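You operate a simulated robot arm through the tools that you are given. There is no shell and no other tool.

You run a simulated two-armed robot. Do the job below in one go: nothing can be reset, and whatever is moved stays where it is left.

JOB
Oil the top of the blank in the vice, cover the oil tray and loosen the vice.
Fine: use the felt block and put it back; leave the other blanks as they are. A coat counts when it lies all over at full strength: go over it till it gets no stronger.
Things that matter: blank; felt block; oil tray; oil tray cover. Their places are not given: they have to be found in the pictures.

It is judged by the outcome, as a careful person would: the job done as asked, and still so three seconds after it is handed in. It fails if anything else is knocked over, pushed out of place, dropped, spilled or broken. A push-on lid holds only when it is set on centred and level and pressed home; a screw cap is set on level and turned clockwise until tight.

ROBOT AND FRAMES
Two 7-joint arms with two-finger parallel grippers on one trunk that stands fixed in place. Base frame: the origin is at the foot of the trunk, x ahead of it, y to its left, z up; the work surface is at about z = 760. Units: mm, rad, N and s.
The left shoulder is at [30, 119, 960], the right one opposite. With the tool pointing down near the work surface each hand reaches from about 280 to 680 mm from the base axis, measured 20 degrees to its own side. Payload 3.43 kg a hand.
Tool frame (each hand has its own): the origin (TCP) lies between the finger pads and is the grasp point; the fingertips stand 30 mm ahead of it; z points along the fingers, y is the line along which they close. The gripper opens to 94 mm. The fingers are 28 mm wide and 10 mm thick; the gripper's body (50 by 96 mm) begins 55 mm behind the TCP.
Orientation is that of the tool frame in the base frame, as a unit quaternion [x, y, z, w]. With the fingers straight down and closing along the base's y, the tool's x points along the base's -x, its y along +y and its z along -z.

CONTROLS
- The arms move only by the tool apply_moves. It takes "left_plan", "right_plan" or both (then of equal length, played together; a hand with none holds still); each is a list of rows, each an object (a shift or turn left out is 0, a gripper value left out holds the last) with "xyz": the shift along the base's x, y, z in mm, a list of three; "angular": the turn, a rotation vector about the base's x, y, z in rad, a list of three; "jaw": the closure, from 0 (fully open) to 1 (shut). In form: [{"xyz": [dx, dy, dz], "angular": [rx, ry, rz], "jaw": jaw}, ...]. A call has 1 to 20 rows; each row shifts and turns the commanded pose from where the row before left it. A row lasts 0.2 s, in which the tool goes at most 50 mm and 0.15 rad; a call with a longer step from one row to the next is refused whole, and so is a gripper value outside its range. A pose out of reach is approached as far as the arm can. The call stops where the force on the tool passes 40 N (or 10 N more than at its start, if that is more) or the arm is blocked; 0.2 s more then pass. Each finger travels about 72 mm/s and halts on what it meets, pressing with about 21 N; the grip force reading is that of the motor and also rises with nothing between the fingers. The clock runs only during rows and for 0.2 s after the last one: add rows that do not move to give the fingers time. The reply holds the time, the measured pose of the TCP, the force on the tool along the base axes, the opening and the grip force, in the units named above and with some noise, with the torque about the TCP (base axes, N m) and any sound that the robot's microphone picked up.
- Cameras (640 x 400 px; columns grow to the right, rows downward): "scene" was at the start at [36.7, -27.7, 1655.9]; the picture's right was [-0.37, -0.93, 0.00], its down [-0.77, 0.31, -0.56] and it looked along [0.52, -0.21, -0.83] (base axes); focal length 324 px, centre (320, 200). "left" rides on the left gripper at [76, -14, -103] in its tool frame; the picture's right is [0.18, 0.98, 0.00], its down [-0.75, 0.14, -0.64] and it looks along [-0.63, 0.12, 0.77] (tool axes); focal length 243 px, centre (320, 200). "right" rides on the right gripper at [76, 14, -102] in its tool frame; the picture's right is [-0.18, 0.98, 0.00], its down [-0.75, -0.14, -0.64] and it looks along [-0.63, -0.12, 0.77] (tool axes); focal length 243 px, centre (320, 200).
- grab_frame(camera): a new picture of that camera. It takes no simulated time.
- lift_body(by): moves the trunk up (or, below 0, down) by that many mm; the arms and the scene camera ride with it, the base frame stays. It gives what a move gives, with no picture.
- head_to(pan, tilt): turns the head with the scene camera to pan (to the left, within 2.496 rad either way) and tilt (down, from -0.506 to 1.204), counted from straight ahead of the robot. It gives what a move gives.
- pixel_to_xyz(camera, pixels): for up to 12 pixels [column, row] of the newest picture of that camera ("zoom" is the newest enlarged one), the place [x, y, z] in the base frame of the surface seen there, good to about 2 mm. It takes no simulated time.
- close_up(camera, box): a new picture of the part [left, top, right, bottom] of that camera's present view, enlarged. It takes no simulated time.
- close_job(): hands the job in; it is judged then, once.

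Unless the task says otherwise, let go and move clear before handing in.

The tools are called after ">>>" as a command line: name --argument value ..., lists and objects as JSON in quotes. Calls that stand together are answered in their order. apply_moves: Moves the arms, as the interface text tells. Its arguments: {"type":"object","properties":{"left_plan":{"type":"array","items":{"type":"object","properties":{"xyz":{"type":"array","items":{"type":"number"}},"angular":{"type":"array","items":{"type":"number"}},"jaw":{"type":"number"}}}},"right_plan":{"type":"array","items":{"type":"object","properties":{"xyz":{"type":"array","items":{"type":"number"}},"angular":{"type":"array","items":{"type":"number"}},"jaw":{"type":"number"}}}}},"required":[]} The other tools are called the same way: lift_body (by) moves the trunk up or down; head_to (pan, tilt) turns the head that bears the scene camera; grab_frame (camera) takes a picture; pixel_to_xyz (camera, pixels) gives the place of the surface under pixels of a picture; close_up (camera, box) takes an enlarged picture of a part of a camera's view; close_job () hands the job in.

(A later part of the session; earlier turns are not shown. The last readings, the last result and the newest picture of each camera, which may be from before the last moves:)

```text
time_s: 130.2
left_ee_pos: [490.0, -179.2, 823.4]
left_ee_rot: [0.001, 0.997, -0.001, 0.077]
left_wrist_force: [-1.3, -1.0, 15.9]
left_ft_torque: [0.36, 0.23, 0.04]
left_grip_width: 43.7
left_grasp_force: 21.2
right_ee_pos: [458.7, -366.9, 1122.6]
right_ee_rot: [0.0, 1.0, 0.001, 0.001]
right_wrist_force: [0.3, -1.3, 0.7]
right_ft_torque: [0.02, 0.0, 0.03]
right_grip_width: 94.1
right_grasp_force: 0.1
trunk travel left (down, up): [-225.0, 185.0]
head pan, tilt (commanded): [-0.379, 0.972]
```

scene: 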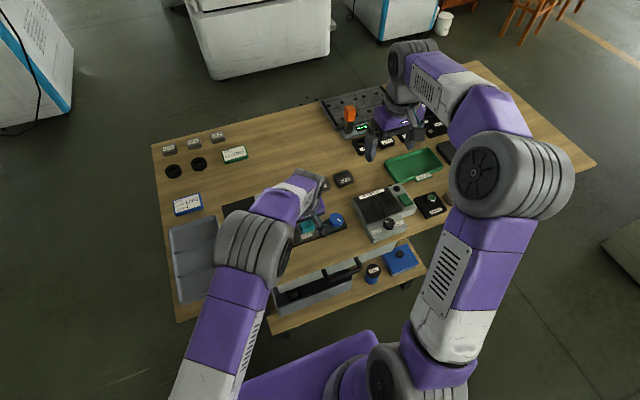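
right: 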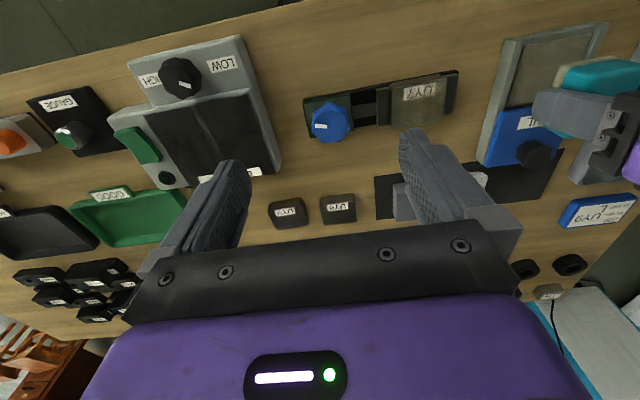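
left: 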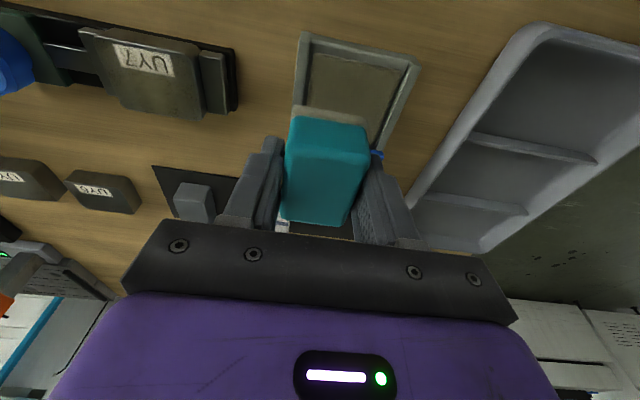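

Contact is 16 N, which is enough. Repeating the same pass.

>>> apply_moves --left_plan '[{"xyz": [4, 0, 0.3]}, {"xyz": [-4, 0, 0]}, {"xyz": [-4, 0, 0]}, {"xyz": [4, 0, 0]}, {"xyz": [4, 0, 0]}, {"xyz": [-4, 0, 0]}, {"xyz": [-4, 0, 0]}, {"xyz": [4, 0, 0]}, {}, {"xyz": [0, 5, 0]}, {"xyz": [0, 5, 0]}, {"xyz": [0, 5, 0]}, {"xyz": [0, 4, 0]}, {"xyz": [4, 0, 0]}, {"xyz": [-4, 0, 0]}, {"xyz": [-4, 0, 0]}, {"xyz": [4, 0, 0]}, {}]'

>>> apply_moves --left_plan '[{"xyz": [0, 5, 0]}, {"xyz": [0, 5, 0]}, {"xyz": [0, 5, 0]}, {"xyz": [0, 3, 0]}, {}, {"xyz": [4, 0, 0]}, {"xyz": [-4, 0, 0]}, {"xyz": [-4, 0, 0]}, {"xyz": [4, 0, 0]}, {"xyz": [4, 0, 0]}, {"xyz": [-4, 0, 0]}, {"xyz": [-4, 0, 0]}, {"xyz": [4, 0, 0]}, {}]'

>>> apply_moves --left_plan '[{"xyz": [0, 0, 8]}, {"xyz": [0, 10, 20]}, {"xyz": [0, 30, 15]}, {"xyz": [0, 40, 0]}, {"xyz": [0, 25, 0]}, {}]'

>>> close_up --camera "scene" --box '[290, 218, 330, 248]'

>>> close_up --camera "left" --box '[75, 30, 205, 130]'

>>> close_up --camera "right" --box '[425, 40, 485, 95]'

>>> close_up --camera "scene" --box '[220, 190, 360, 270]'

```text
time_s: 134.0
left_ee_pos: [489.2, -158.9, 824.3]
left_ee_rot: [0.0, 0.997, 0.001, 0.075]
left_wrist_force: [1.4, 2.1, 24.1]
left_ft_torque: [0.15, 0.14, 0.18]
left_grip_width: 43.8
left_grasp_force: 20.8
right_ee_pos: [457.2, -367.3, 1123.4]
right_ee_rot: [0.001, 1.0, 0.0, 0.001]
right_wrist_force: [0.2, 0.1, 0.4]
right_ft_torque: [-0.01, -0.01, 0.0]
right_grip_width: 93.8
right_grasp_force: 0.0
trunk travel left (down, up): [-225.0, 185.0]
head pan, tilt (commanded): [-0.379, 0.972]
```

```text
time_s: 137.0
left_ee_pos: [489.7, -141.1, 822.7]
left_ee_rot: [0.0, 0.997, -0.001, 0.076]
left_wrist_force: [-0.6, 4.6, 27.4]
left_ft_torque: [-0.37, 0.25, 0.12]
left_grip_width: 43.5
left_grasp_force: 20.8
right_ee_pos: [457.4, -366.0, 1123.4]
right_ee_rot: [0.001, 1.0, 0.0, 0.002]
right_wrist_force: [-0.2, 0.4, -0.2]
right_ft_torque: [-0.02, 0.03, 0.01]
right_grip_width: 94.0
right_grasp_force: 0.1
trunk travel left (down, up): [-225.0, 185.0]
head pan, tilt (commanded): [-0.379, 0.972]
```

```text
time_s: 138.4
left_ee_pos: [489.2, -37.6, 864.7]
left_ee_rot: [0.0, 0.997, -0.001, 0.075]
left_wrist_force: [0.2, 0.4, 0.2]
left_ft_torque: [0.0, -0.06, 0.0]
left_grip_width: 43.8
left_grasp_force: 21.0
right_ee_pos: [459.9, -366.6, 1121.6]
right_ee_rot: [0.001, 1.0, 0.0, 0.0]
right_wrist_force: [0.3, -0.5, 0.3]
right_ft_torque: [-0.02, -0.03, -0.03]
right_grip_width: 93.7
right_grasp_force: 0.0
trunk travel left (down, up): [-225.0, 185.0]
head pan, tilt (commanded): [-0.379, 0.972]
```

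```text
13.33 times, centred on (310, 233) of scene
```

zoom: 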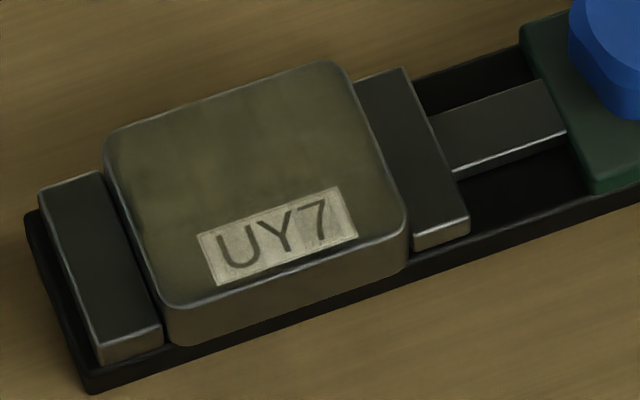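

```text
4.00 times, centred on (140, 80) of left
```

zoom: 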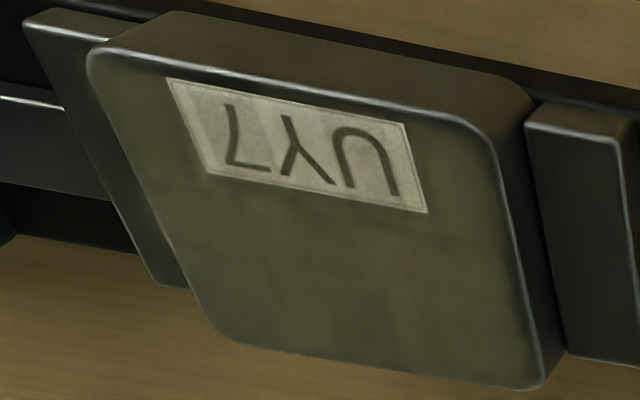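

```text
7.27 times, centred on (455, 68) of right
```

zoom: 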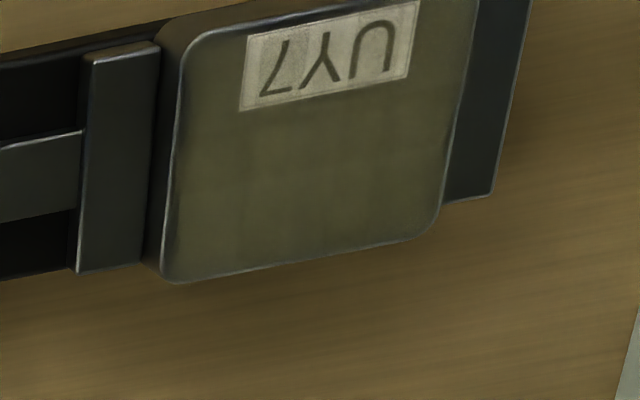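

```text
4.57 times, centred on (290, 230) of scene
```

zoom: 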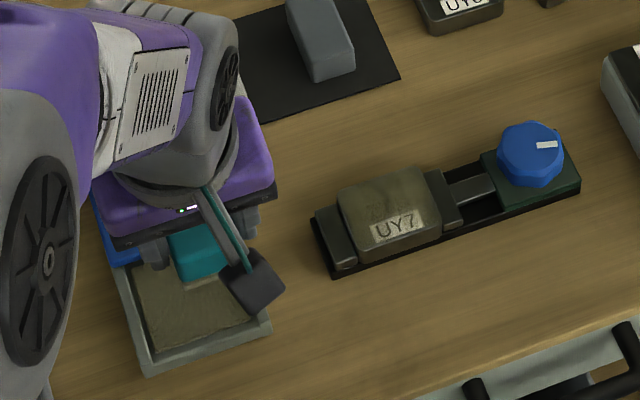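

The coat now looks even, and the label stripes have nearly gone. To be sure of the outermost edges I'll do one last reloaded pass, biased outward at both y-ends and both x-sides.

>>> apply_moves --left_plan '[{"xyz": [0, 8, -10]}, {"xyz": [0, 9.5, -20]}, {"xyz": [0, 0, -12]}, {"xyz": [0, 0, -6]}, {"xyz": [0, 0, -3]}, {"xyz": [0, 0, -1]}, {}]'

>>> apply_moves --left_plan '[{"xyz": [0, 0, -1]}, {"xyz": [0, 0, -0.7]}, {}]'

```text
time_s: 140.0
left_ee_pos: [490.1, -19.4, 812.8]
left_ee_rot: [0.001, 0.997, 0.0, 0.075]
left_wrist_force: [0.5, -0.1, -0.2]
left_ft_torque: [-0.01, -0.01, 0.0]
left_grip_width: 43.8
left_grasp_force: 20.6
right_ee_pos: [458.7, -366.4, 1122.0]
right_ee_rot: [0.0, 1.0, 0.0, 0.0]
right_wrist_force: [-0.5, -0.4, 0.3]
right_ft_torque: [0.0, 0.01, -0.02]
right_grip_width: 94.1
right_grasp_force: 0.1
trunk travel left (down, up): [-225.0, 185.0]
head pan, tilt (commanded): [-0.379, 0.972]
```

```text
time_s: 140.8
left_ee_pos: [490.0, -18.0, 811.7]
left_ee_rot: [0.001, 0.997, 0.001, 0.075]
left_wrist_force: [-0.8, -0.3, 3.8]
left_ft_torque: [0.02, 0.06, 0.03]
left_grip_width: 43.6
left_grasp_force: 20.8
right_ee_pos: [459.1, -367.1, 1121.1]
right_ee_rot: [0.0, 1.0, 0.0, 0.0]
right_wrist_force: [-0.1, -0.4, -0.1]
right_ft_torque: [-0.04, 0.02, -0.04]
right_grip_width: 94.0
right_grasp_force: 0.1
trunk travel left (down, up): [-225.0, 185.0]
head pan, tilt (commanded): [-0.379, 0.972]
```

>>> apply_moves --left_plan '[{"xyz": [0, 0, -1]}, {}, {"xyz": [0, -2, 0]}, {"xyz": [0, 2, 0]}, {"xyz": [-2, 0, 0]}, {"xyz": [2, 0, 0]}, {}, {}, {}]'

>>> apply_moves --left_plan '[{"xyz": [0, 0, 10]}, {"xyz": [0, 0, 20]}, {"xyz": [0, 0, 15]}, {"xyz": [0, -22, 0]}, {"xyz": [0, -30, 0]}, {"xyz": [0, -30, 0]}, {"xyz": [0, -30, 0]}, {"xyz": [0, -30, 0]}, {"xyz": [0, -20, 0]}, {}, {"xyz": [0, 0, -15]}, {"xyz": [0, 0, -12]}, {"xyz": [0, 0, -4]}, {}]'

>>> apply_moves --left_plan '[{"xyz": [0, 0, -1]}, {}]'

```text
time_s: 142.8
left_ee_pos: [489.9, -19.6, 811.1]
left_ee_rot: [0.0, 0.997, -0.001, 0.077]
left_wrist_force: [4.1, 2.2, 26.0]
left_ft_torque: [0.44, 0.13, -0.23]
left_grip_width: 43.9
left_grasp_force: 21.1
right_ee_pos: [457.6, -367.7, 1122.3]
right_ee_rot: [0.0, 1.0, 0.0, 0.001]
right_wrist_force: [0.1, -0.5, 0.8]
right_ft_torque: [0.02, -0.03, -0.02]
right_grip_width: 93.9
right_grasp_force: 0.0
trunk travel left (down, up): [-225.0, 185.0]
head pan, tilt (commanded): [-0.379, 0.972]
```

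```text
time_s: 145.8
left_ee_pos: [488.2, -182.4, 825.1]
left_ee_rot: [0.001, 0.997, 0.001, 0.075]
left_wrist_force: [-0.3, -0.2, -0.3]
left_ft_torque: [0.0, 0.01, 0.01]
left_grip_width: 43.7
left_grasp_force: 21.1
right_ee_pos: [458.4, -367.3, 1122.6]
right_ee_rot: [0.0, 1.0, 0.0, 0.0]
right_wrist_force: [-1.0, 0.6, -0.5]
right_ft_torque: [-0.04, -0.01, 0.0]
right_grip_width: 94.3
right_grasp_force: 0.0
trunk travel left (down, up): [-225.0, 185.0]
head pan, tilt (commanded): [-0.379, 0.972]
```

```text
time_s: 146.4
left_ee_pos: [489.2, -181.6, 823.6]
left_ee_rot: [0.0, 0.997, 0.0, 0.075]
left_wrist_force: [0.1, -0.4, -0.4]
left_ft_torque: [0.0, 0.01, -0.02]
left_grip_width: 43.6
left_grasp_force: 20.7
right_ee_pos: [459.7, -368.0, 1121.2]
right_ee_rot: [0.0, 1.0, 0.0, 0.0]
right_wrist_force: [0.4, 0.1, 0.1]
right_ft_torque: [0.02, 0.02, 0.01]
right_grip_width: 93.9
right_grasp_force: 0.0
trunk travel left (down, up): [-225.0, 185.0]
head pan, tilt (commanded): [-0.379, 0.972]
```

>>> apply_moves --left_plan '[{"xyz": [1, 0, -1]}, {"xyz": [0, 0, -0.4]}, {}]'

```text
time_s: 147.2
left_ee_pos: [489.9, -182.3, 823.6]
left_ee_rot: [0.0, 0.997, -0.001, 0.076]
left_wrist_force: [-0.4, -0.6, 10.6]
left_ft_torque: [0.26, 0.11, 0.04]
left_grip_width: 43.8
left_grasp_force: 21.6
right_ee_pos: [459.3, -366.5, 1122.7]
right_ee_rot: [0.0, 1.0, 0.001, -0.001]
right_wrist_force: [0.2, -0.4, -0.1]
right_ft_torque: [0.02, 0.02, 0.0]
right_grip_width: 94.1
right_grasp_force: 0.0
trunk travel left (down, up): [-225.0, 185.0]
head pan, tilt (commanded): [-0.379, 0.972]
```

>>> apply_moves --left_plan '[{"xyz": [5, 0, 0]}, {"xyz": [-5, 0, 0]}, {"xyz": [-5, 0, 0]}, {"xyz": [5, 0, 0]}, {"xyz": [5, 0, 0]}, {"xyz": [-5, 0, 0]}, {"xyz": [-5, 0, 0]}, {"xyz": [5, 0, 0]}, {}, {"xyz": [0, 5, 0]}, {"xyz": [0, 5, 0]}, {"xyz": [0, 5, 0]}, {"xyz": [0, 6, 0]}, {"xyz": [5, 0, 0]}, {"xyz": [-5, 0, 0]}, {"xyz": [-5, 0, 0]}, {"xyz": [5, 0, 0]}, {}]'

>>> apply_moves --left_plan '[{"xyz": [0, 5, 0]}, {"xyz": [0, 5, 0]}, {"xyz": [0, 5, 0]}, {"xyz": [0, 6, 0]}, {}, {"xyz": [5, 0, 0]}, {"xyz": [-5, 0, 0]}, {"xyz": [-5, 0, 0]}, {"xyz": [5, 0, 0]}, {"xyz": [5, 0, 0]}, {"xyz": [-5, 0, 0]}, {"xyz": [-5, 0, 0]}, {"xyz": [5, 0, 0]}, {}]'

>>> apply_moves --left_plan '[{"xyz": [0, 0, 8]}, {"xyz": [0, 10, 20]}, {"xyz": [0, 30, 15]}, {"xyz": [0, 40, 0]}, {"xyz": [0, 22, 0]}, {}]'

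>>> close_up --camera "scene" --box '[290, 218, 330, 248]'

>>> close_up --camera "left" --box '[75, 30, 205, 130]'

>>> close_up --camera "right" --box '[425, 40, 485, 95]'

>>> grab_frame --camera "scene"

```text
time_s: 151.0
left_ee_pos: [489.3, -159.0, 823.1]
left_ee_rot: [-0.001, 0.997, 0.0, 0.074]
left_wrist_force: [-4.8, 6.1, 23.7]
left_ft_torque: [0.03, 0.26, 0.13]
left_grip_width: 43.6
left_grasp_force: 21.0
right_ee_pos: [457.9, -366.0, 1123.8]
right_ee_rot: [0.0, 1.0, 0.0, 0.001]
right_wrist_force: [-0.4, -0.1, -0.7]
right_ft_torque: [0.03, -0.02, 0.0]
right_grip_width: 94.0
right_grasp_force: 0.1
trunk travel left (down, up): [-225.0, 185.0]
head pan, tilt (commanded): [-0.379, 0.972]
```

```text
time_s: 154.0
left_ee_pos: [488.7, -138.6, 823.4]
left_ee_rot: [0.0, 0.997, -0.001, 0.076]
left_wrist_force: [-0.6, 4.5, 24.0]
left_ft_torque: [-0.29, 0.22, 0.21]
left_grip_width: 43.9
left_grasp_force: 20.7
right_ee_pos: [457.5, -365.0, 1123.8]
right_ee_rot: [0.0, 1.0, 0.0, 0.001]
right_wrist_force: [0.9, -0.3, 0.0]
right_ft_torque: [0.01, -0.03, -0.01]
right_grip_width: 94.1
right_grasp_force: 0.0
trunk travel left (down, up): [-225.0, 185.0]
head pan, tilt (commanded): [-0.379, 0.972]
```

```text
time_s: 155.4
left_ee_pos: [491.7, -37.6, 865.1]
left_ee_rot: [0.0, 0.997, 0.0, 0.075]
left_wrist_force: [-0.7, -0.2, -0.1]
left_ft_torque: [0.01, 0.03, 0.02]
left_grip_width: 43.8
left_grasp_force: 20.7
right_ee_pos: [459.0, -367.1, 1121.4]
right_ee_rot: [0.0, 1.0, -0.001, 0.0]
right_wrist_force: [-0.7, -0.2, -0.2]
right_ft_torque: [0.01, -0.04, 0.0]
right_grip_width: 94.1
right_grasp_force: 0.0
trunk travel left (down, up): [-225.0, 185.0]
head pan, tilt (commanded): [-0.379, 0.972]
```

```text
13.33 times, centred on (310, 233) of scene
```

zoom: 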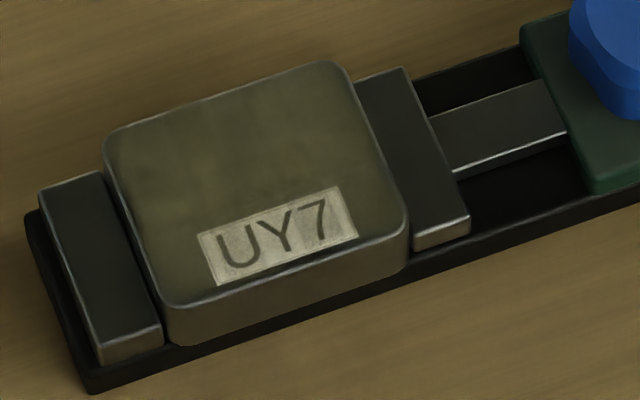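

```text
4.00 times, centred on (140, 80) of left
```

zoom: 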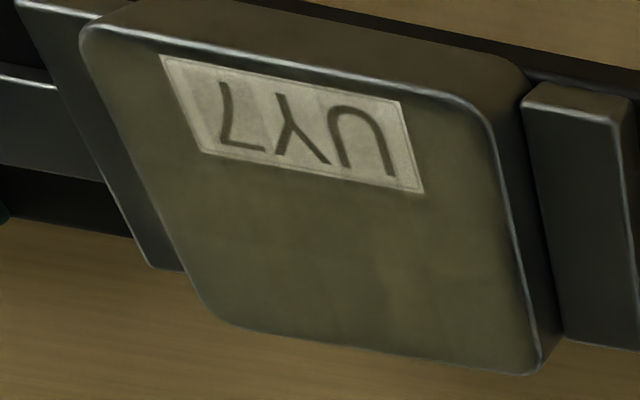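

```text
7.27 times, centred on (455, 68) of right
```

zoom: 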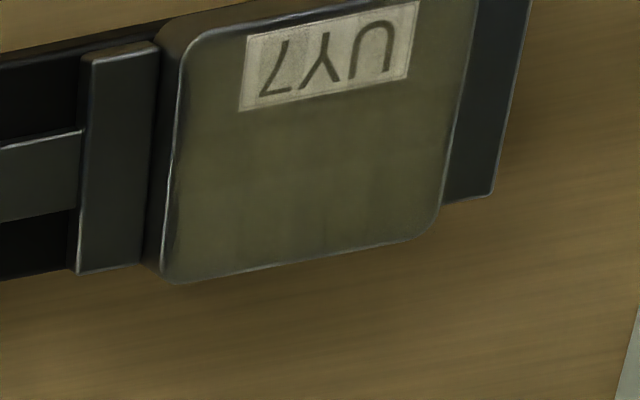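

```text
taken
```

scene: 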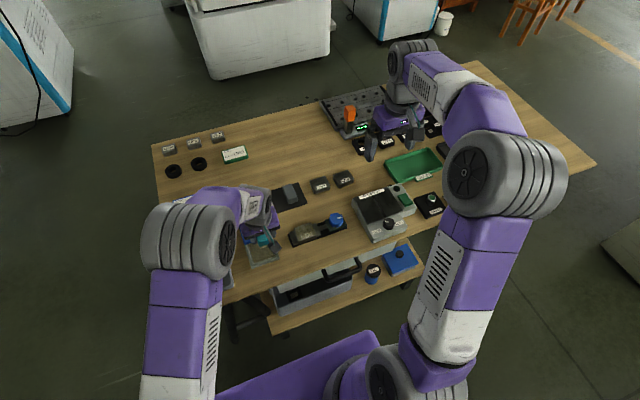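

No visible change from the previous pass, so the coat is even and saturated. Now I'll return the felt block to its spot on the mat (TCP about (653.5, 16.7, 796.5)), passing high over the cover knob.

>>> apply_moves --left_plan '[{"xyz": [0, 4, 15]}, {"xyz": [15, 5, 0]}, {"xyz": [25, 8, 0]}, {"xyz": [25, 8, 0]}, {"xyz": [25, 8, 0]}, {"xyz": [25, 8, 0]}, {"xyz": [25, 8, 0]}, {"xyz": [15, 4, 0]}, {"xyz": [7, 1.3, 0]}, {}]'

>>> grab_frame --camera "left"

>>> close_up --camera "scene" --box '[200, 170, 300, 232]'

```text
time_s: 157.6
left_ee_pos: [653.0, 16.5, 879.8]
left_ee_rot: [-0.001, 0.997, 0.0, 0.075]
left_wrist_force: [0.0, 0.2, -1.2]
left_ft_torque: [0.0, 0.01, 0.01]
left_grip_width: 43.6
left_grasp_force: 20.9
right_ee_pos: [458.7, -368.1, 1122.0]
right_ee_rot: [0.0, 1.0, 0.0, 0.001]
right_wrist_force: [0.2, 0.1, 0.0]
right_ft_torque: [0.0, 0.0, -0.02]
right_grip_width: 93.6
right_grasp_force: 0.1
trunk travel left (down, up): [-225.0, 185.0]
head pan, tilt (commanded): [-0.379, 0.972]
```

```text
taken
```

left: 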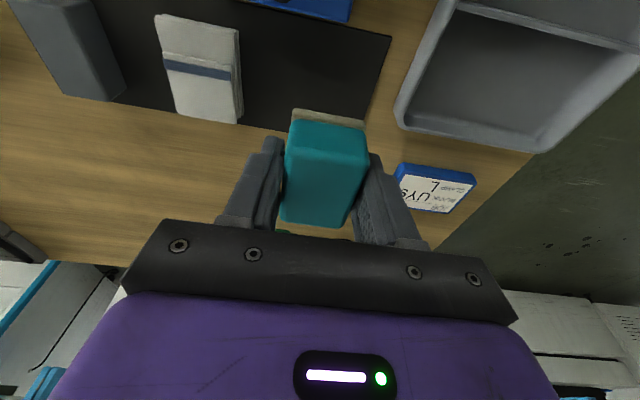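

```text
6.40 times, centred on (250, 201) of scene
```

zoom: 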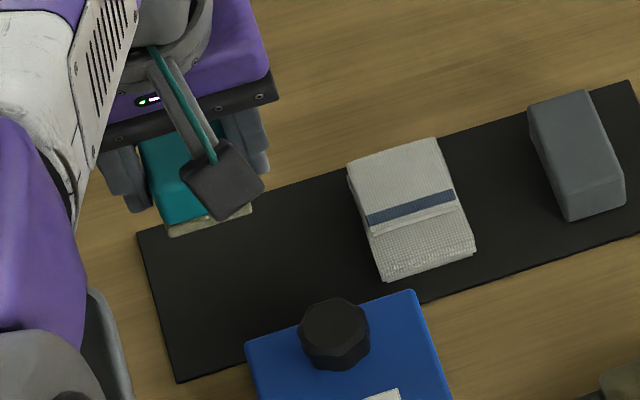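

The block sits slightly differently in the hand than at pick-up. I'll measure its felt edge relative to the TCP before lowering.

>>> close_up --camera "left" --box '[240, 80, 410, 230]'

>>> pixel_to_xyz --camera "zoom" --pixels '[[240, 90], [330, 100], [420, 120], [330, 170], [230, 160], [425, 190], [300, 250], [215, 350], [370, 370], [300, 350]]'

```text
2.67 times, centred on (325, 155) of left
```

zoom: 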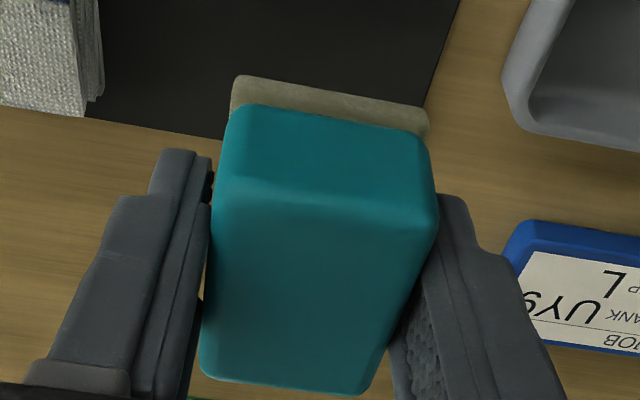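

```text
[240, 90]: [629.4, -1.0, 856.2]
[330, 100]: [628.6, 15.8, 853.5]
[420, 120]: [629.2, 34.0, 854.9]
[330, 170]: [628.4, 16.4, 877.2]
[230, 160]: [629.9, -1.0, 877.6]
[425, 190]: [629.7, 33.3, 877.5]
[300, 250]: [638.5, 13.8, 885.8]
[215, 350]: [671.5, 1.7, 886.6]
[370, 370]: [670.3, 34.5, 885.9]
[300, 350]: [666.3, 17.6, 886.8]
```

The block rode up about 2.5 mm in the hand and shifted 2.5 mm in x, and it is level. I'll correct for that so it lands on its original spot, then lower slowly.

>>> apply_moves --left_plan '[{"xyz": [-1.7, -2.3, -20]}, {"xyz": [0, 0, -25]}, {"xyz": [0, 0, -20]}, {"xyz": [0, 0, -12]}, {"xyz": [0, 0, -4]}, {}]'

>>> grab_frame --camera "left"

>>> close_up --camera "scene" --box '[200, 170, 300, 232]'

```text
time_s: 159.0
left_ee_pos: [650.9, 16.0, 799.7]
left_ee_rot: [0.0, 0.997, 0.0, 0.075]
left_wrist_force: [-0.7, 0.3, 0.0]
left_ft_torque: [0.0, 0.01, 0.0]
left_grip_width: 43.8
left_grasp_force: 21.3
right_ee_pos: [458.6, -366.9, 1122.3]
right_ee_rot: [0.0, 1.0, 0.0, 0.0]
right_wrist_force: [0.1, -0.2, 0.0]
right_ft_torque: [0.01, -0.02, 0.01]
right_grip_width: 94.0
right_grasp_force: 0.1
trunk travel left (down, up): [-225.0, 185.0]
head pan, tilt (commanded): [-0.379, 0.972]
```

```text
taken
```

left: 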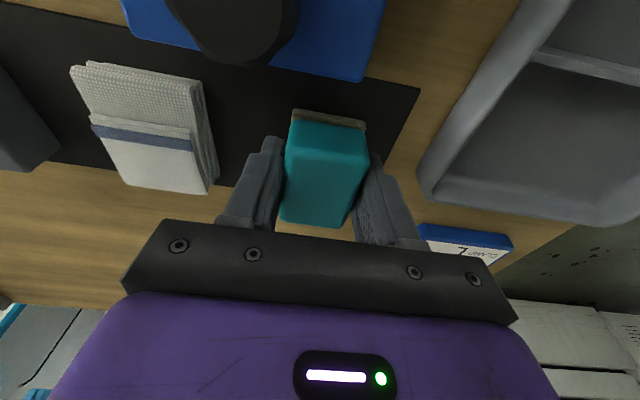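

```text
6.40 times, centred on (250, 201) of scene
```

zoom: 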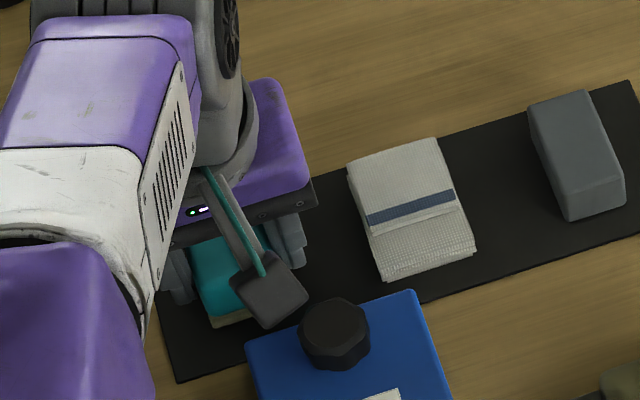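

Now lowering the last few mm in 1 mm steps until it touches.

>>> apply_moves --left_plan '[{"xyz": [0, -1, -1]}, {"xyz": [0, 0, -1]}, {"xyz": [0, 0, -1]}, {"xyz": [0, 0, -1]}, {}]'

```text
time_s: 160.2
left_ee_pos: [651.4, 13.2, 796.2]
left_ee_rot: [0.0, 0.997, 0.001, 0.074]
left_wrist_force: [-0.1, -1.1, -0.8]
left_ft_torque: [-0.01, 0.0, -0.06]
left_grip_width: 43.6
left_grasp_force: 20.8
right_ee_pos: [459.4, -367.8, 1121.7]
right_ee_rot: [0.0, 1.0, -0.001, 0.0]
right_wrist_force: [0.5, 0.5, -0.6]
right_ft_torque: [0.01, 0.01, 0.02]
right_grip_width: 93.7
right_grasp_force: 0.0
trunk travel left (down, up): [-225.0, 185.0]
head pan, tilt (commanded): [-0.379, 0.972]
```

>>> apply_moves --left_plan '[{"xyz": [0, 0, -0.8]}, {"xyz": [0, 0, -0.7]}, {}]'

```text
time_s: 161.0
left_ee_pos: [651.8, 13.2, 794.1]
left_ee_rot: [0.0, 0.997, -0.001, 0.075]
left_wrist_force: [-0.2, -0.1, 4.9]
left_ft_torque: [0.06, 0.06, -0.04]
left_grip_width: 43.7
left_grasp_force: 21.0
right_ee_pos: [458.9, -366.6, 1122.9]
right_ee_rot: [0.0, 1.0, -0.001, 0.0]
right_wrist_force: [-0.4, -0.4, 0.0]
right_ft_torque: [0.02, -0.04, 0.02]
right_grip_width: 93.8
right_grasp_force: 0.0
trunk travel left (down, up): [-225.0, 185.0]
head pan, tilt (commanded): [-0.379, 0.972]
```

It touched at 4.9 N. I'll open the fingers and rise straight up.

>>> apply_moves --left_plan '[{"jaw": 0.25}, {}, {}, {"xyz": [0, 0, 10]}, {"xyz": [0, 0, 30]}, {"xyz": [0, 0, 40]}, {}]'

>>> grab_frame --camera "left"

>>> close_up --camera "scene" --box '[215, 190, 275, 230]'

>>> pixel_to_xyz --camera "zoom" --pixels '[[200, 300], [315, 265], [320, 280], [230, 290]]'

```text
time_s: 162.6
left_ee_pos: [651.2, 13.0, 873.4]
left_ee_rot: [0.0, 0.997, 0.0, 0.075]
left_wrist_force: [0.4, -0.3, 0.4]
left_ft_torque: [0.0, -0.02, -0.03]
left_grip_width: 70.5
left_grasp_force: 0.0
right_ee_pos: [459.5, -367.5, 1121.6]
right_ee_rot: [0.0, 1.0, 0.0, 0.0]
right_wrist_force: [-0.5, 0.0, -0.4]
right_ft_torque: [-0.01, 0.04, 0.02]
right_grip_width: 94.0
right_grasp_force: 0.0
trunk travel left (down, up): [-225.0, 185.0]
head pan, tilt (commanded): [-0.379, 0.972]
```

```text
taken
```

left: 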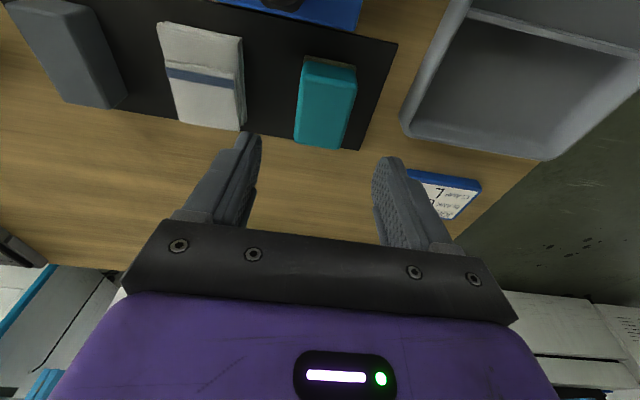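

```text
10.00 times, centred on (245, 210) of scene
```

zoom: 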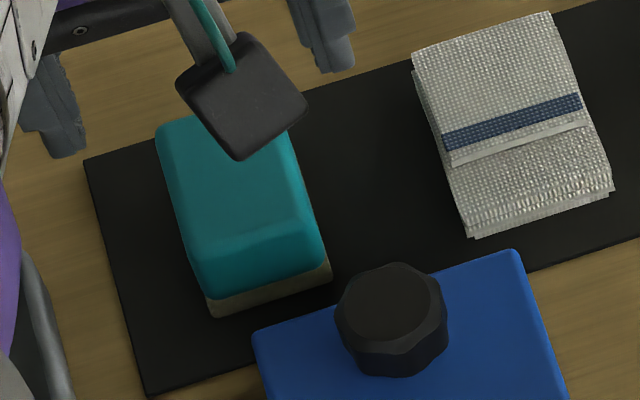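

```text
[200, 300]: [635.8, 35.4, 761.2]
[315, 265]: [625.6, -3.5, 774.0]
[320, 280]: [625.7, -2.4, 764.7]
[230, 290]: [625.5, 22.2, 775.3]
```

The felt block stands back on its spot on the mat. Next I'll straighten the left hand and go above the cover knob at (577,−20).

>>> apply_moves --left_plan '[{"xyz": [0, 0, 30]}, {"xyz": [-20, -8, 10], "jaw": 0.35}, {"xyz": [-25, -10, 0], "angular": [0, 0.05, 0]}, {"xyz": [-20, -10, 0], "angular": [0, 0.05, 0]}, {"xyz": [-9, -5, 0], "angular": [0, 0.05, 0]}, {}]'

>>> grab_frame --camera "left"

```text
time_s: 164.0
left_ee_pos: [576.6, -20.1, 912.3]
left_ee_rot: [0.0, 1.0, 0.0, 0.0]
left_wrist_force: [0.8, -0.7, 0.3]
left_ft_torque: [-0.01, -0.01, 0.02]
left_grip_width: 61.1
left_grasp_force: 0.0
right_ee_pos: [459.1, -368.6, 1120.9]
right_ee_rot: [0.0, 1.0, 0.0, -0.002]
right_wrist_force: [0.8, 0.6, -0.5]
right_ft_torque: [0.01, -0.01, 0.03]
right_grip_width: 93.9
right_grasp_force: 0.0
trunk travel left (down, up): [-225.0, 185.0]
head pan, tilt (commanded): [-0.379, 0.972]
```

```text
taken
```

left: 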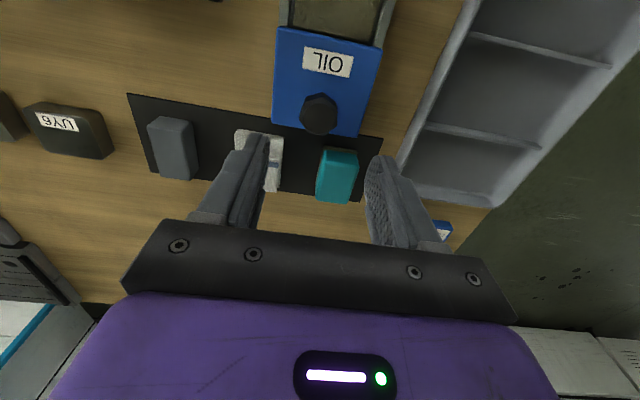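

The hand is over the knob at (318,112). I'll lower to z≈827 and grip it.

>>> apply_moves --left_plan '[{"xyz": [0, 0, -30]}, {"xyz": [0, 0, -30]}, {"xyz": [0, 0, -20]}, {"xyz": [0, 0, -5]}, {}, {"jaw": 1}, {}, {}]'

>>> grab_frame --camera "left"

```text
time_s: 165.8
left_ee_pos: [578.1, -20.2, 827.9]
left_ee_rot: [0.0, 1.0, 0.0, 0.001]
left_wrist_force: [-0.7, -5.1, -2.5]
left_ft_torque: [-0.16, -0.18, -0.02]
left_grip_width: 31.4
left_grasp_force: 45.1
right_ee_pos: [459.6, -367.6, 1122.3]
right_ee_rot: [0.0, 1.0, 0.0, -0.001]
right_wrist_force: [-0.2, 0.4, 1.1]
right_ft_torque: [-0.02, 0.02, -0.01]
right_grip_width: 94.0
right_grasp_force: 0.0
trunk travel left (down, up): [-225.0, 185.0]
head pan, tilt (commanded): [-0.379, 0.972]
```

```text
taken
```

left: 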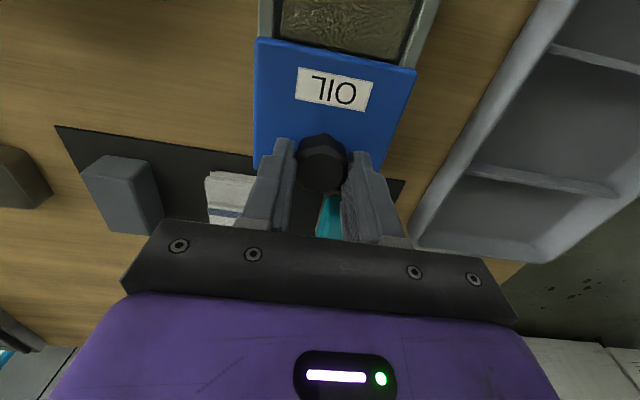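

Knob gripped (31.4 mm). Sliding the cover back along −x.

>>> apply_moves --left_plan '[{"xyz": [-5, 0, 0]}, {"xyz": [-10, 0, 0]}, {"xyz": [-10, 0, 0]}, {"xyz": [-10, 0, 0]}, {"xyz": [-10, 0, 0]}, {"xyz": [-10, 0, 0]}, {"xyz": [-8, 0, 0]}, {"xyz": [-5, 0, 0]}, {}]'

>>> close_up --camera "left" --box '[230, 20, 430, 150]'

```text
time_s: 167.8
left_ee_pos: [509.1, -20.0, 827.1]
left_ee_rot: [0.0, 1.0, 0.0, 0.0]
left_wrist_force: [0.6, -7.6, -8.0]
left_ft_torque: [-0.21, -0.4, 0.03]
left_grip_width: 31.0
left_grasp_force: 44.8
right_ee_pos: [460.5, -368.4, 1120.6]
right_ee_rot: [0.0, 1.0, 0.0, 0.0]
right_wrist_force: [-0.3, 0.2, -0.5]
right_ft_torque: [0.0, 0.0, 0.01]
right_grip_width: 94.1
right_grasp_force: 0.1
trunk travel left (down, up): [-225.0, 185.0]
head pan, tilt (commanded): [-0.379, 0.972]
```

```text
3.08 times, centred on (330, 85) of left
```

zoom: 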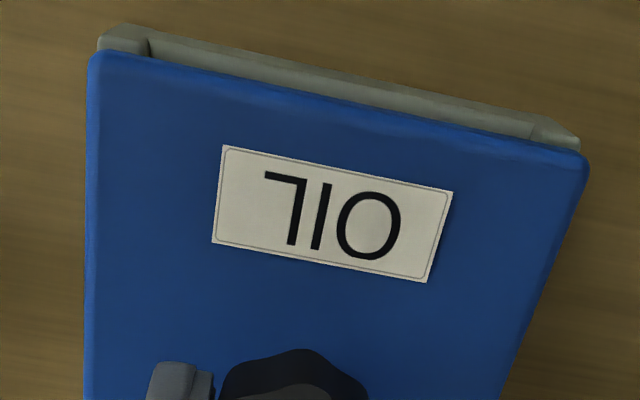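

The cover is about 3–4 mm short of its starting spot. I'll push on in small steps until it stops.

>>> apply_moves --left_plan '[{"xyz": [-1.5, 0, 0]}, {"xyz": [-1.5, 0, 0]}, {}]'

>>> apply_moves --left_plan '[{"xyz": [-1, 0, 0]}, {"xyz": [-1, 0, 0]}, {}]'

>>> close_up --camera "left" --box '[230, 20, 430, 150]'

```text
time_s: 168.6
left_ee_pos: [507.2, -19.1, 828.8]
left_ee_rot: [0.0, 1.0, 0.0, 0.001]
left_wrist_force: [8.1, -9.7, -9.2]
left_ft_torque: [-0.22, 0.38, 0.06]
left_grip_width: 31.3
left_grasp_force: 45.1
right_ee_pos: [460.4, -368.1, 1121.8]
right_ee_rot: [-0.001, 1.0, 0.001, 0.0]
right_wrist_force: [0.5, 0.1, 0.1]
right_ft_torque: [-0.04, -0.01, 0.02]
right_grip_width: 94.0
right_grasp_force: 0.0
trunk travel left (down, up): [-225.0, 185.0]
head pan, tilt (commanded): [-0.379, 0.972]
```

```text
time_s: 169.4
left_ee_pos: [505.7, -19.5, 828.8]
left_ee_rot: [0.0, 1.0, 0.0, 0.002]
left_wrist_force: [16.6, -8.6, -3.9]
left_ft_torque: [-0.15, 0.1, 0.03]
left_grip_width: 31.3
left_grasp_force: 44.6
right_ee_pos: [460.6, -368.8, 1120.7]
right_ee_rot: [0.0, 1.0, 0.001, -0.001]
right_wrist_force: [-0.5, 0.5, -0.3]
right_ft_torque: [0.0, 0.01, 0.0]
right_grip_width: 94.0
right_grasp_force: 0.1
trunk travel left (down, up): [-225.0, 185.0]
head pan, tilt (commanded): [-0.379, 0.972]
```

```text
3.08 times, centred on (330, 85) of left
```

zoom: 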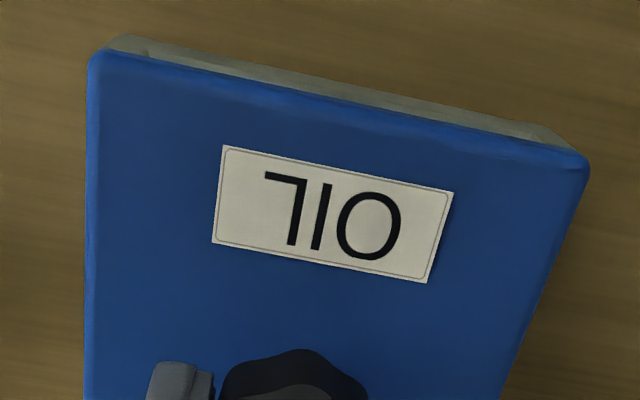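

The cover meets its stop (16.6 N) at x 505.7, the same as at the start. I'll release it and rise, then check.

>>> apply_moves --left_plan '[{"jaw": 0.3}, {}, {"xyz": [0, 0, 30]}, {"xyz": [0, 0, 40]}, {"xyz": [0, 10, 40]}, {}]'

>>> close_up --camera "scene" --box '[225, 215, 305, 275]'

>>> grab_frame --camera "left"

```text
time_s: 170.8
left_ee_pos: [502.4, -10.3, 937.7]
left_ee_rot: [-0.001, 1.0, 0.0, 0.0]
left_wrist_force: [0.2, -0.1, -0.3]
left_ft_torque: [-0.01, -0.01, 0.0]
left_grip_width: 65.9
left_grasp_force: 0.0
right_ee_pos: [458.9, -368.6, 1121.3]
right_ee_rot: [0.0, 1.0, 0.001, 0.001]
right_wrist_force: [-0.1, 0.7, -0.9]
right_ft_torque: [0.01, 0.0, -0.01]
right_grip_width: 94.1
right_grasp_force: 0.1
trunk travel left (down, up): [-225.0, 185.0]
head pan, tilt (commanded): [-0.379, 0.972]
```

```text
6.67 times, centred on (265, 245) of scene
```

zoom: 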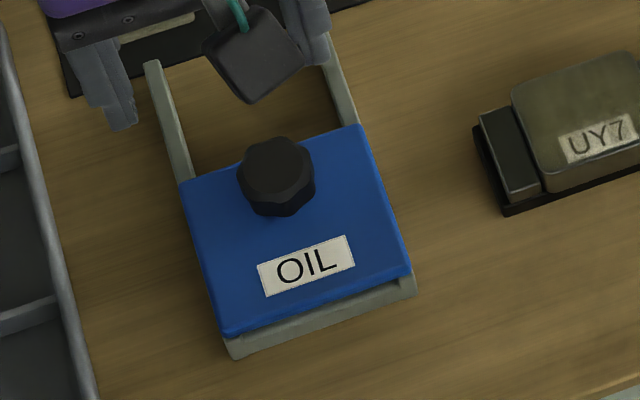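

```text
taken
```

left: 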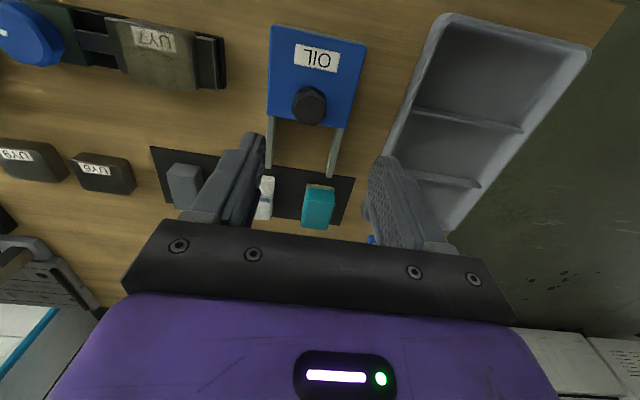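

The tray cover looks exactly as at the start. Now the vice: I'll send the left hand up and away, then measure the blue knob and its surroundings.

>>> apply_moves --left_plan '[{"xyz": [-8, 30, 38]}, {"xyz": [-8, 30, 38]}, {"xyz": [-8, 30, 38]}, {"xyz": [-8, 10, 30]}, {}]'

>>> close_up --camera "scene" --box '[300, 180, 420, 255]'

>>> pixel_to_xyz --camera "zoom" --pixels '[[195, 210], [165, 200], [225, 210], [195, 175], [195, 240], [300, 190], [330, 160], [310, 230], [370, 310], [60, 230], [120, 270], [470, 250]]'

```text
time_s: 172.0
left_ee_pos: [474.2, 91.7, 1083.3]
left_ee_rot: [0.0, 1.0, 0.0, 0.0]
left_wrist_force: [-0.9, -0.3, 0.4]
left_ft_torque: [0.04, 0.0, 0.0]
left_grip_width: 65.7
left_grasp_force: 0.1
right_ee_pos: [457.9, -366.7, 1122.5]
right_ee_rot: [0.0, 1.0, -0.001, 0.0]
right_wrist_force: [-0.7, 0.3, -0.9]
right_ft_torque: [-0.01, -0.01, -0.01]
right_grip_width: 93.6
right_grasp_force: 0.1
trunk travel left (down, up): [-225.0, 185.0]
head pan, tilt (commanded): [-0.379, 0.972]
```

```text
5.33 times, centred on (360, 218) of scene
```

zoom: 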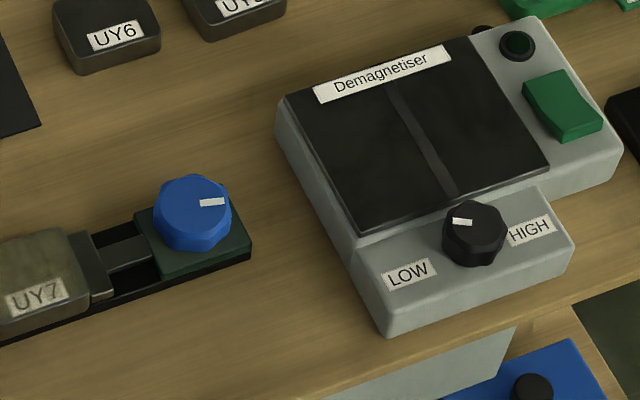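

```text
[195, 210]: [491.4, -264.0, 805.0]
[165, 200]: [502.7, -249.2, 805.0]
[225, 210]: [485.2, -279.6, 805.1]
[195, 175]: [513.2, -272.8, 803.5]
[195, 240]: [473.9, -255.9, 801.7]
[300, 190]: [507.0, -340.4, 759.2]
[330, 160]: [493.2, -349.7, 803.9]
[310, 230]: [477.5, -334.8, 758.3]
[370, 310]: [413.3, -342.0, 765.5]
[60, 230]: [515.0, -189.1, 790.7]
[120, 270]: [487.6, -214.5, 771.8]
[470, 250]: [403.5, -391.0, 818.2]
```

The knob is centred at about (493.7,−264.4), 43 mm across, with its top at z 805; the demagnetiser starts only beyond y −340. I'll bring the right hand above it with its yaw pre-turned clockwise, to leave room for a counter-clockwise turn.

>>> apply_moves --right_plan '[{"xyz": [7, 20.5, -30], "angular": [0, 0, -0.14], "jaw": 0.28}, {"xyz": [7, 20.5, -30], "angular": [0, 0, -0.14]}, {"xyz": [7, 20.5, -30], "angular": [0, 0, -0.14]}, {"xyz": [7, 20.5, -30], "angular": [0, 0, -0.14]}, {"xyz": [7.7, 20.3, -30], "angular": [0, 0, -0.14]}, {"xyz": [0, 0, -22], "angular": [0, 0, -0.1]}, {}]'

>>> grab_frame --camera "right"

>>> grab_frame --camera "scene"

```text
time_s: 173.6
left_ee_pos: [474.6, 91.3, 1083.3]
left_ee_rot: [0.0, 1.0, 0.0, 0.0]
left_wrist_force: [-0.1, -0.5, 0.2]
left_ft_torque: [0.0, 0.0, -0.01]
left_grip_width: 65.9
left_grasp_force: 0.1
right_ee_pos: [494.9, -265.1, 950.2]
right_ee_rot: [0.39, 0.921, 0.0, 0.0]
right_wrist_force: [0.3, -0.6, 0.3]
right_ft_torque: [-0.04, 0.04, -0.01]
right_grip_width: 67.5
right_grasp_force: 0.0
trunk travel left (down, up): [-225.0, 185.0]
head pan, tilt (commanded): [-0.379, 0.972]
```

```text
taken
```

right: 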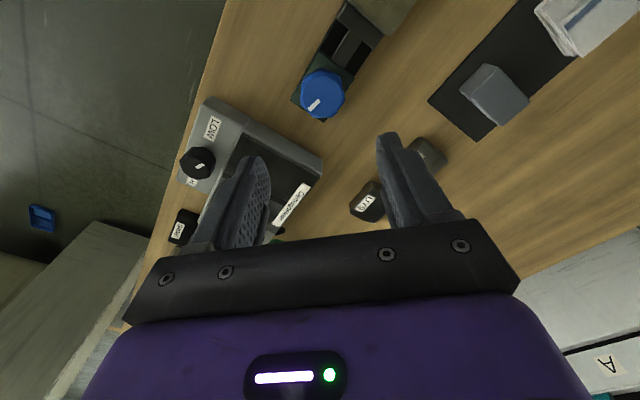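

```text
taken
```

scene: 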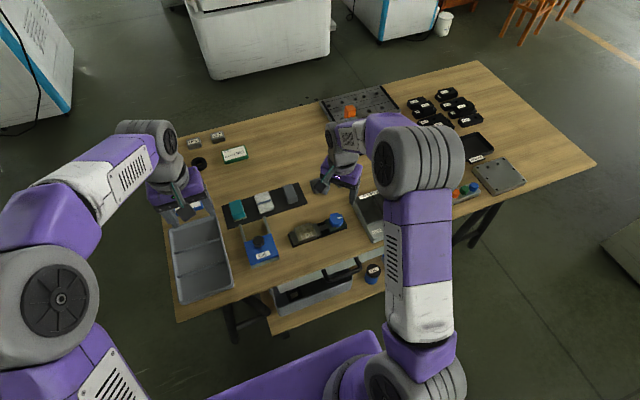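

The right hand is centred over the knob, yawed −0.8 rad. I'll lower it to z≈813.

>>> apply_moves --right_plan '[{"xyz": [-1, 0.5, -40]}, {"xyz": [0, 0, -40]}, {"xyz": [0, 0, -35]}, {"xyz": [0, 0, -15]}, {}]'

>>> grab_frame --camera "right"

>>> close_up --camera "scene" --box '[280, 150, 400, 255]'

```text
time_s: 174.8
left_ee_pos: [474.0, 91.4, 1082.5]
left_ee_rot: [-0.001, 1.0, 0.0, -0.001]
left_wrist_force: [0.1, 0.0, 0.0]
left_ft_torque: [-0.02, 0.0, 0.03]
left_grip_width: 65.5
left_grasp_force: 0.0
right_ee_pos: [494.3, -265.3, 819.7]
right_ee_rot: [0.39, 0.921, 0.001, 0.0]
right_wrist_force: [-0.2, 0.1, -0.5]
right_ft_torque: [0.02, 0.02, -0.01]
right_grip_width: 67.5
right_grasp_force: 0.1
trunk travel left (down, up): [-225.0, 185.0]
head pan, tilt (commanded): [-0.379, 0.972]
```

```text
taken
```

right: 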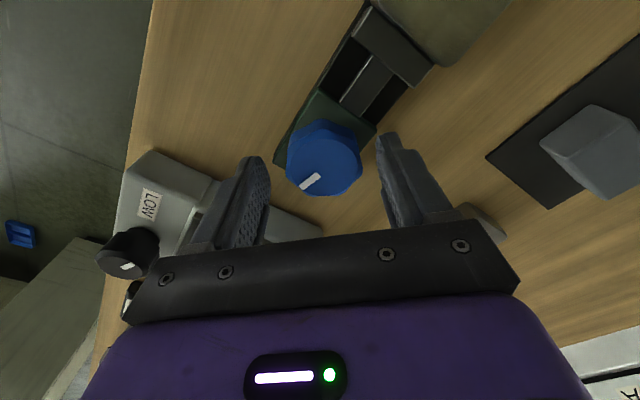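

```text
3.81 times, centred on (340, 202) of scene
```

zoom: 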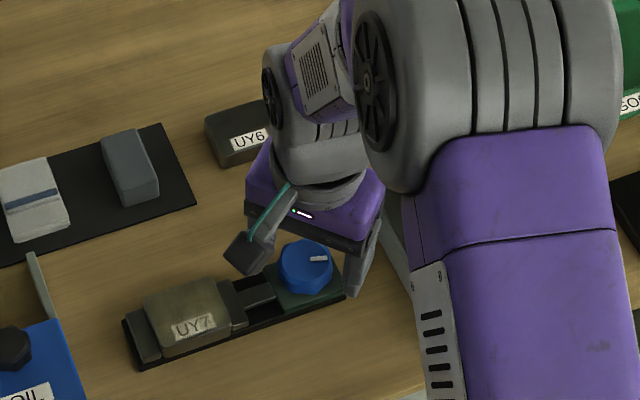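

The knob at (323,158) is centred between the fingers. I'll lower 7 mm and close on it.

>>> apply_moves --right_plan '[{"xyz": [-0.5, 0.8, -4]}, {"xyz": [0, 0, -3]}, {}, {"jaw": 1}, {}, {}]'

>>> grab_frame --camera "right"

```text
time_s: 176.2
left_ee_pos: [474.9, 92.9, 1082.6]
left_ee_rot: [0.0, 1.0, 0.0, 0.0]
left_wrist_force: [0.1, -0.2, -0.2]
left_ft_torque: [-0.01, -0.02, -0.03]
left_grip_width: 65.8
left_grasp_force: 0.0
right_ee_pos: [496.1, -262.2, 813.7]
right_ee_rot: [0.388, 0.921, 0.001, 0.002]
right_wrist_force: [9.4, 9.2, -0.9]
right_ft_torque: [0.24, -0.44, 0.01]
right_grip_width: 43.7
right_grasp_force: 44.9
trunk travel left (down, up): [-225.0, 185.0]
head pan, tilt (commanded): [-0.379, 0.972]
```

```text
taken
```

right: 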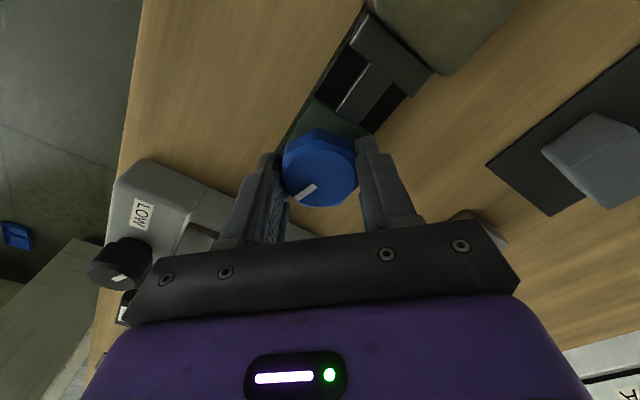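

Gripped at 43.7 mm. I'll turn counter-clockwise a little (0.3 rad) and look at the jaws.

>>> apply_moves --right_plan '[{"angular": [0, 0, 0.1]}, {"angular": [0, 0, 0.1]}, {"angular": [0, 0, 0.1]}, {}]'

>>> close_up --camera "scene" --box '[280, 190, 360, 255]'

>>> grab_frame --camera "right"

```text
time_s: 177.2
left_ee_pos: [475.1, 92.1, 1082.0]
left_ee_rot: [0.0, 1.0, -0.001, -0.001]
left_wrist_force: [0.0, 0.0, 0.2]
left_ft_torque: [0.0, 0.01, 0.05]
left_grip_width: 65.5
left_grasp_force: 0.0
right_ee_pos: [496.0, -263.0, 813.0]
right_ee_rot: [0.246, 0.969, 0.001, 0.002]
right_wrist_force: [19.3, 14.9, 3.5]
right_ft_torque: [0.18, 0.11, 0.02]
right_grip_width: 43.5
right_grasp_force: 44.5
trunk travel left (down, up): [-225.0, 185.0]
head pan, tilt (commanded): [-0.379, 0.972]
```

```text
6.15 times, centred on (320, 222) of scene
```

zoom: 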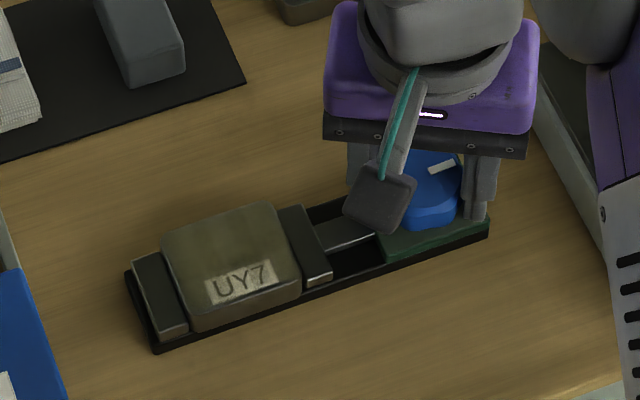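

```text
taken
```

right: 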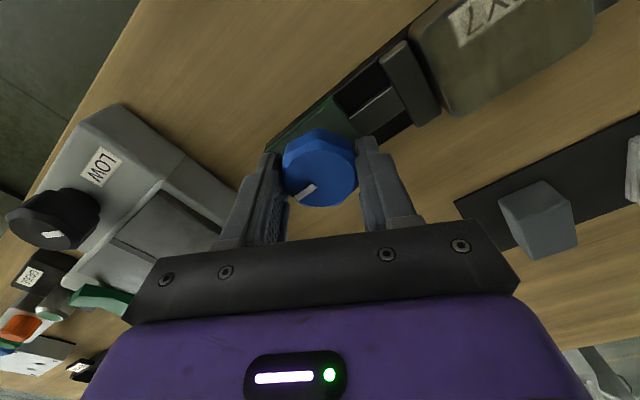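

The knob turns with the hand (the pointer stays at (307,190) in the hand view). There is a side load of (19,15) N from a small centring error, so I'll shift +2 mm in x and +1.5 mm in y and continue counter-clockwise.

>>> apply_moves --right_plan '[{"xyz": [2, 1.5, 0]}, {"angular": [0, 0, 0.1]}, {"angular": [0, 0, 0.1]}, {"angular": [0, 0, 0.1]}, {"angular": [0, 0, 0.1]}, {}]'

>>> close_up --camera "scene" --box '[280, 190, 360, 255]'

```text
time_s: 178.6
left_ee_pos: [474.1, 92.5, 1083.6]
left_ee_rot: [0.0, 1.0, -0.001, 0.001]
left_wrist_force: [-0.2, -0.4, 0.6]
left_ft_torque: [-0.01, 0.0, 0.0]
left_grip_width: 65.8
left_grasp_force: 0.2
right_ee_pos: [494.4, -262.0, 812.4]
right_ee_rot: [0.049, 0.999, 0.0, -0.001]
right_wrist_force: [7.3, 9.3, 9.5]
right_ft_torque: [0.28, -0.86, 0.03]
right_grip_width: 43.3
right_grasp_force: 44.9
trunk travel left (down, up): [-225.0, 185.0]
head pan, tilt (commanded): [-0.379, 0.972]
```

```text
6.15 times, centred on (320, 222) of scene
```

zoom: 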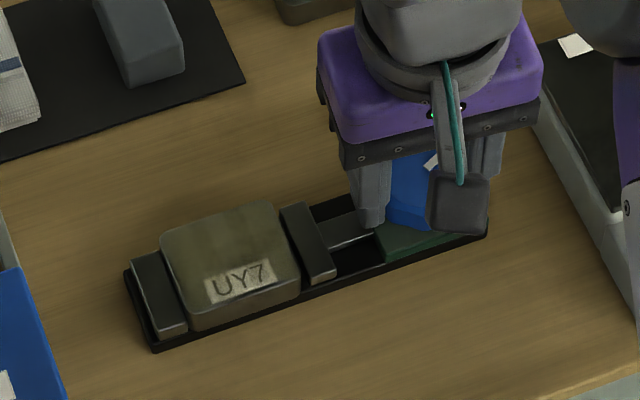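

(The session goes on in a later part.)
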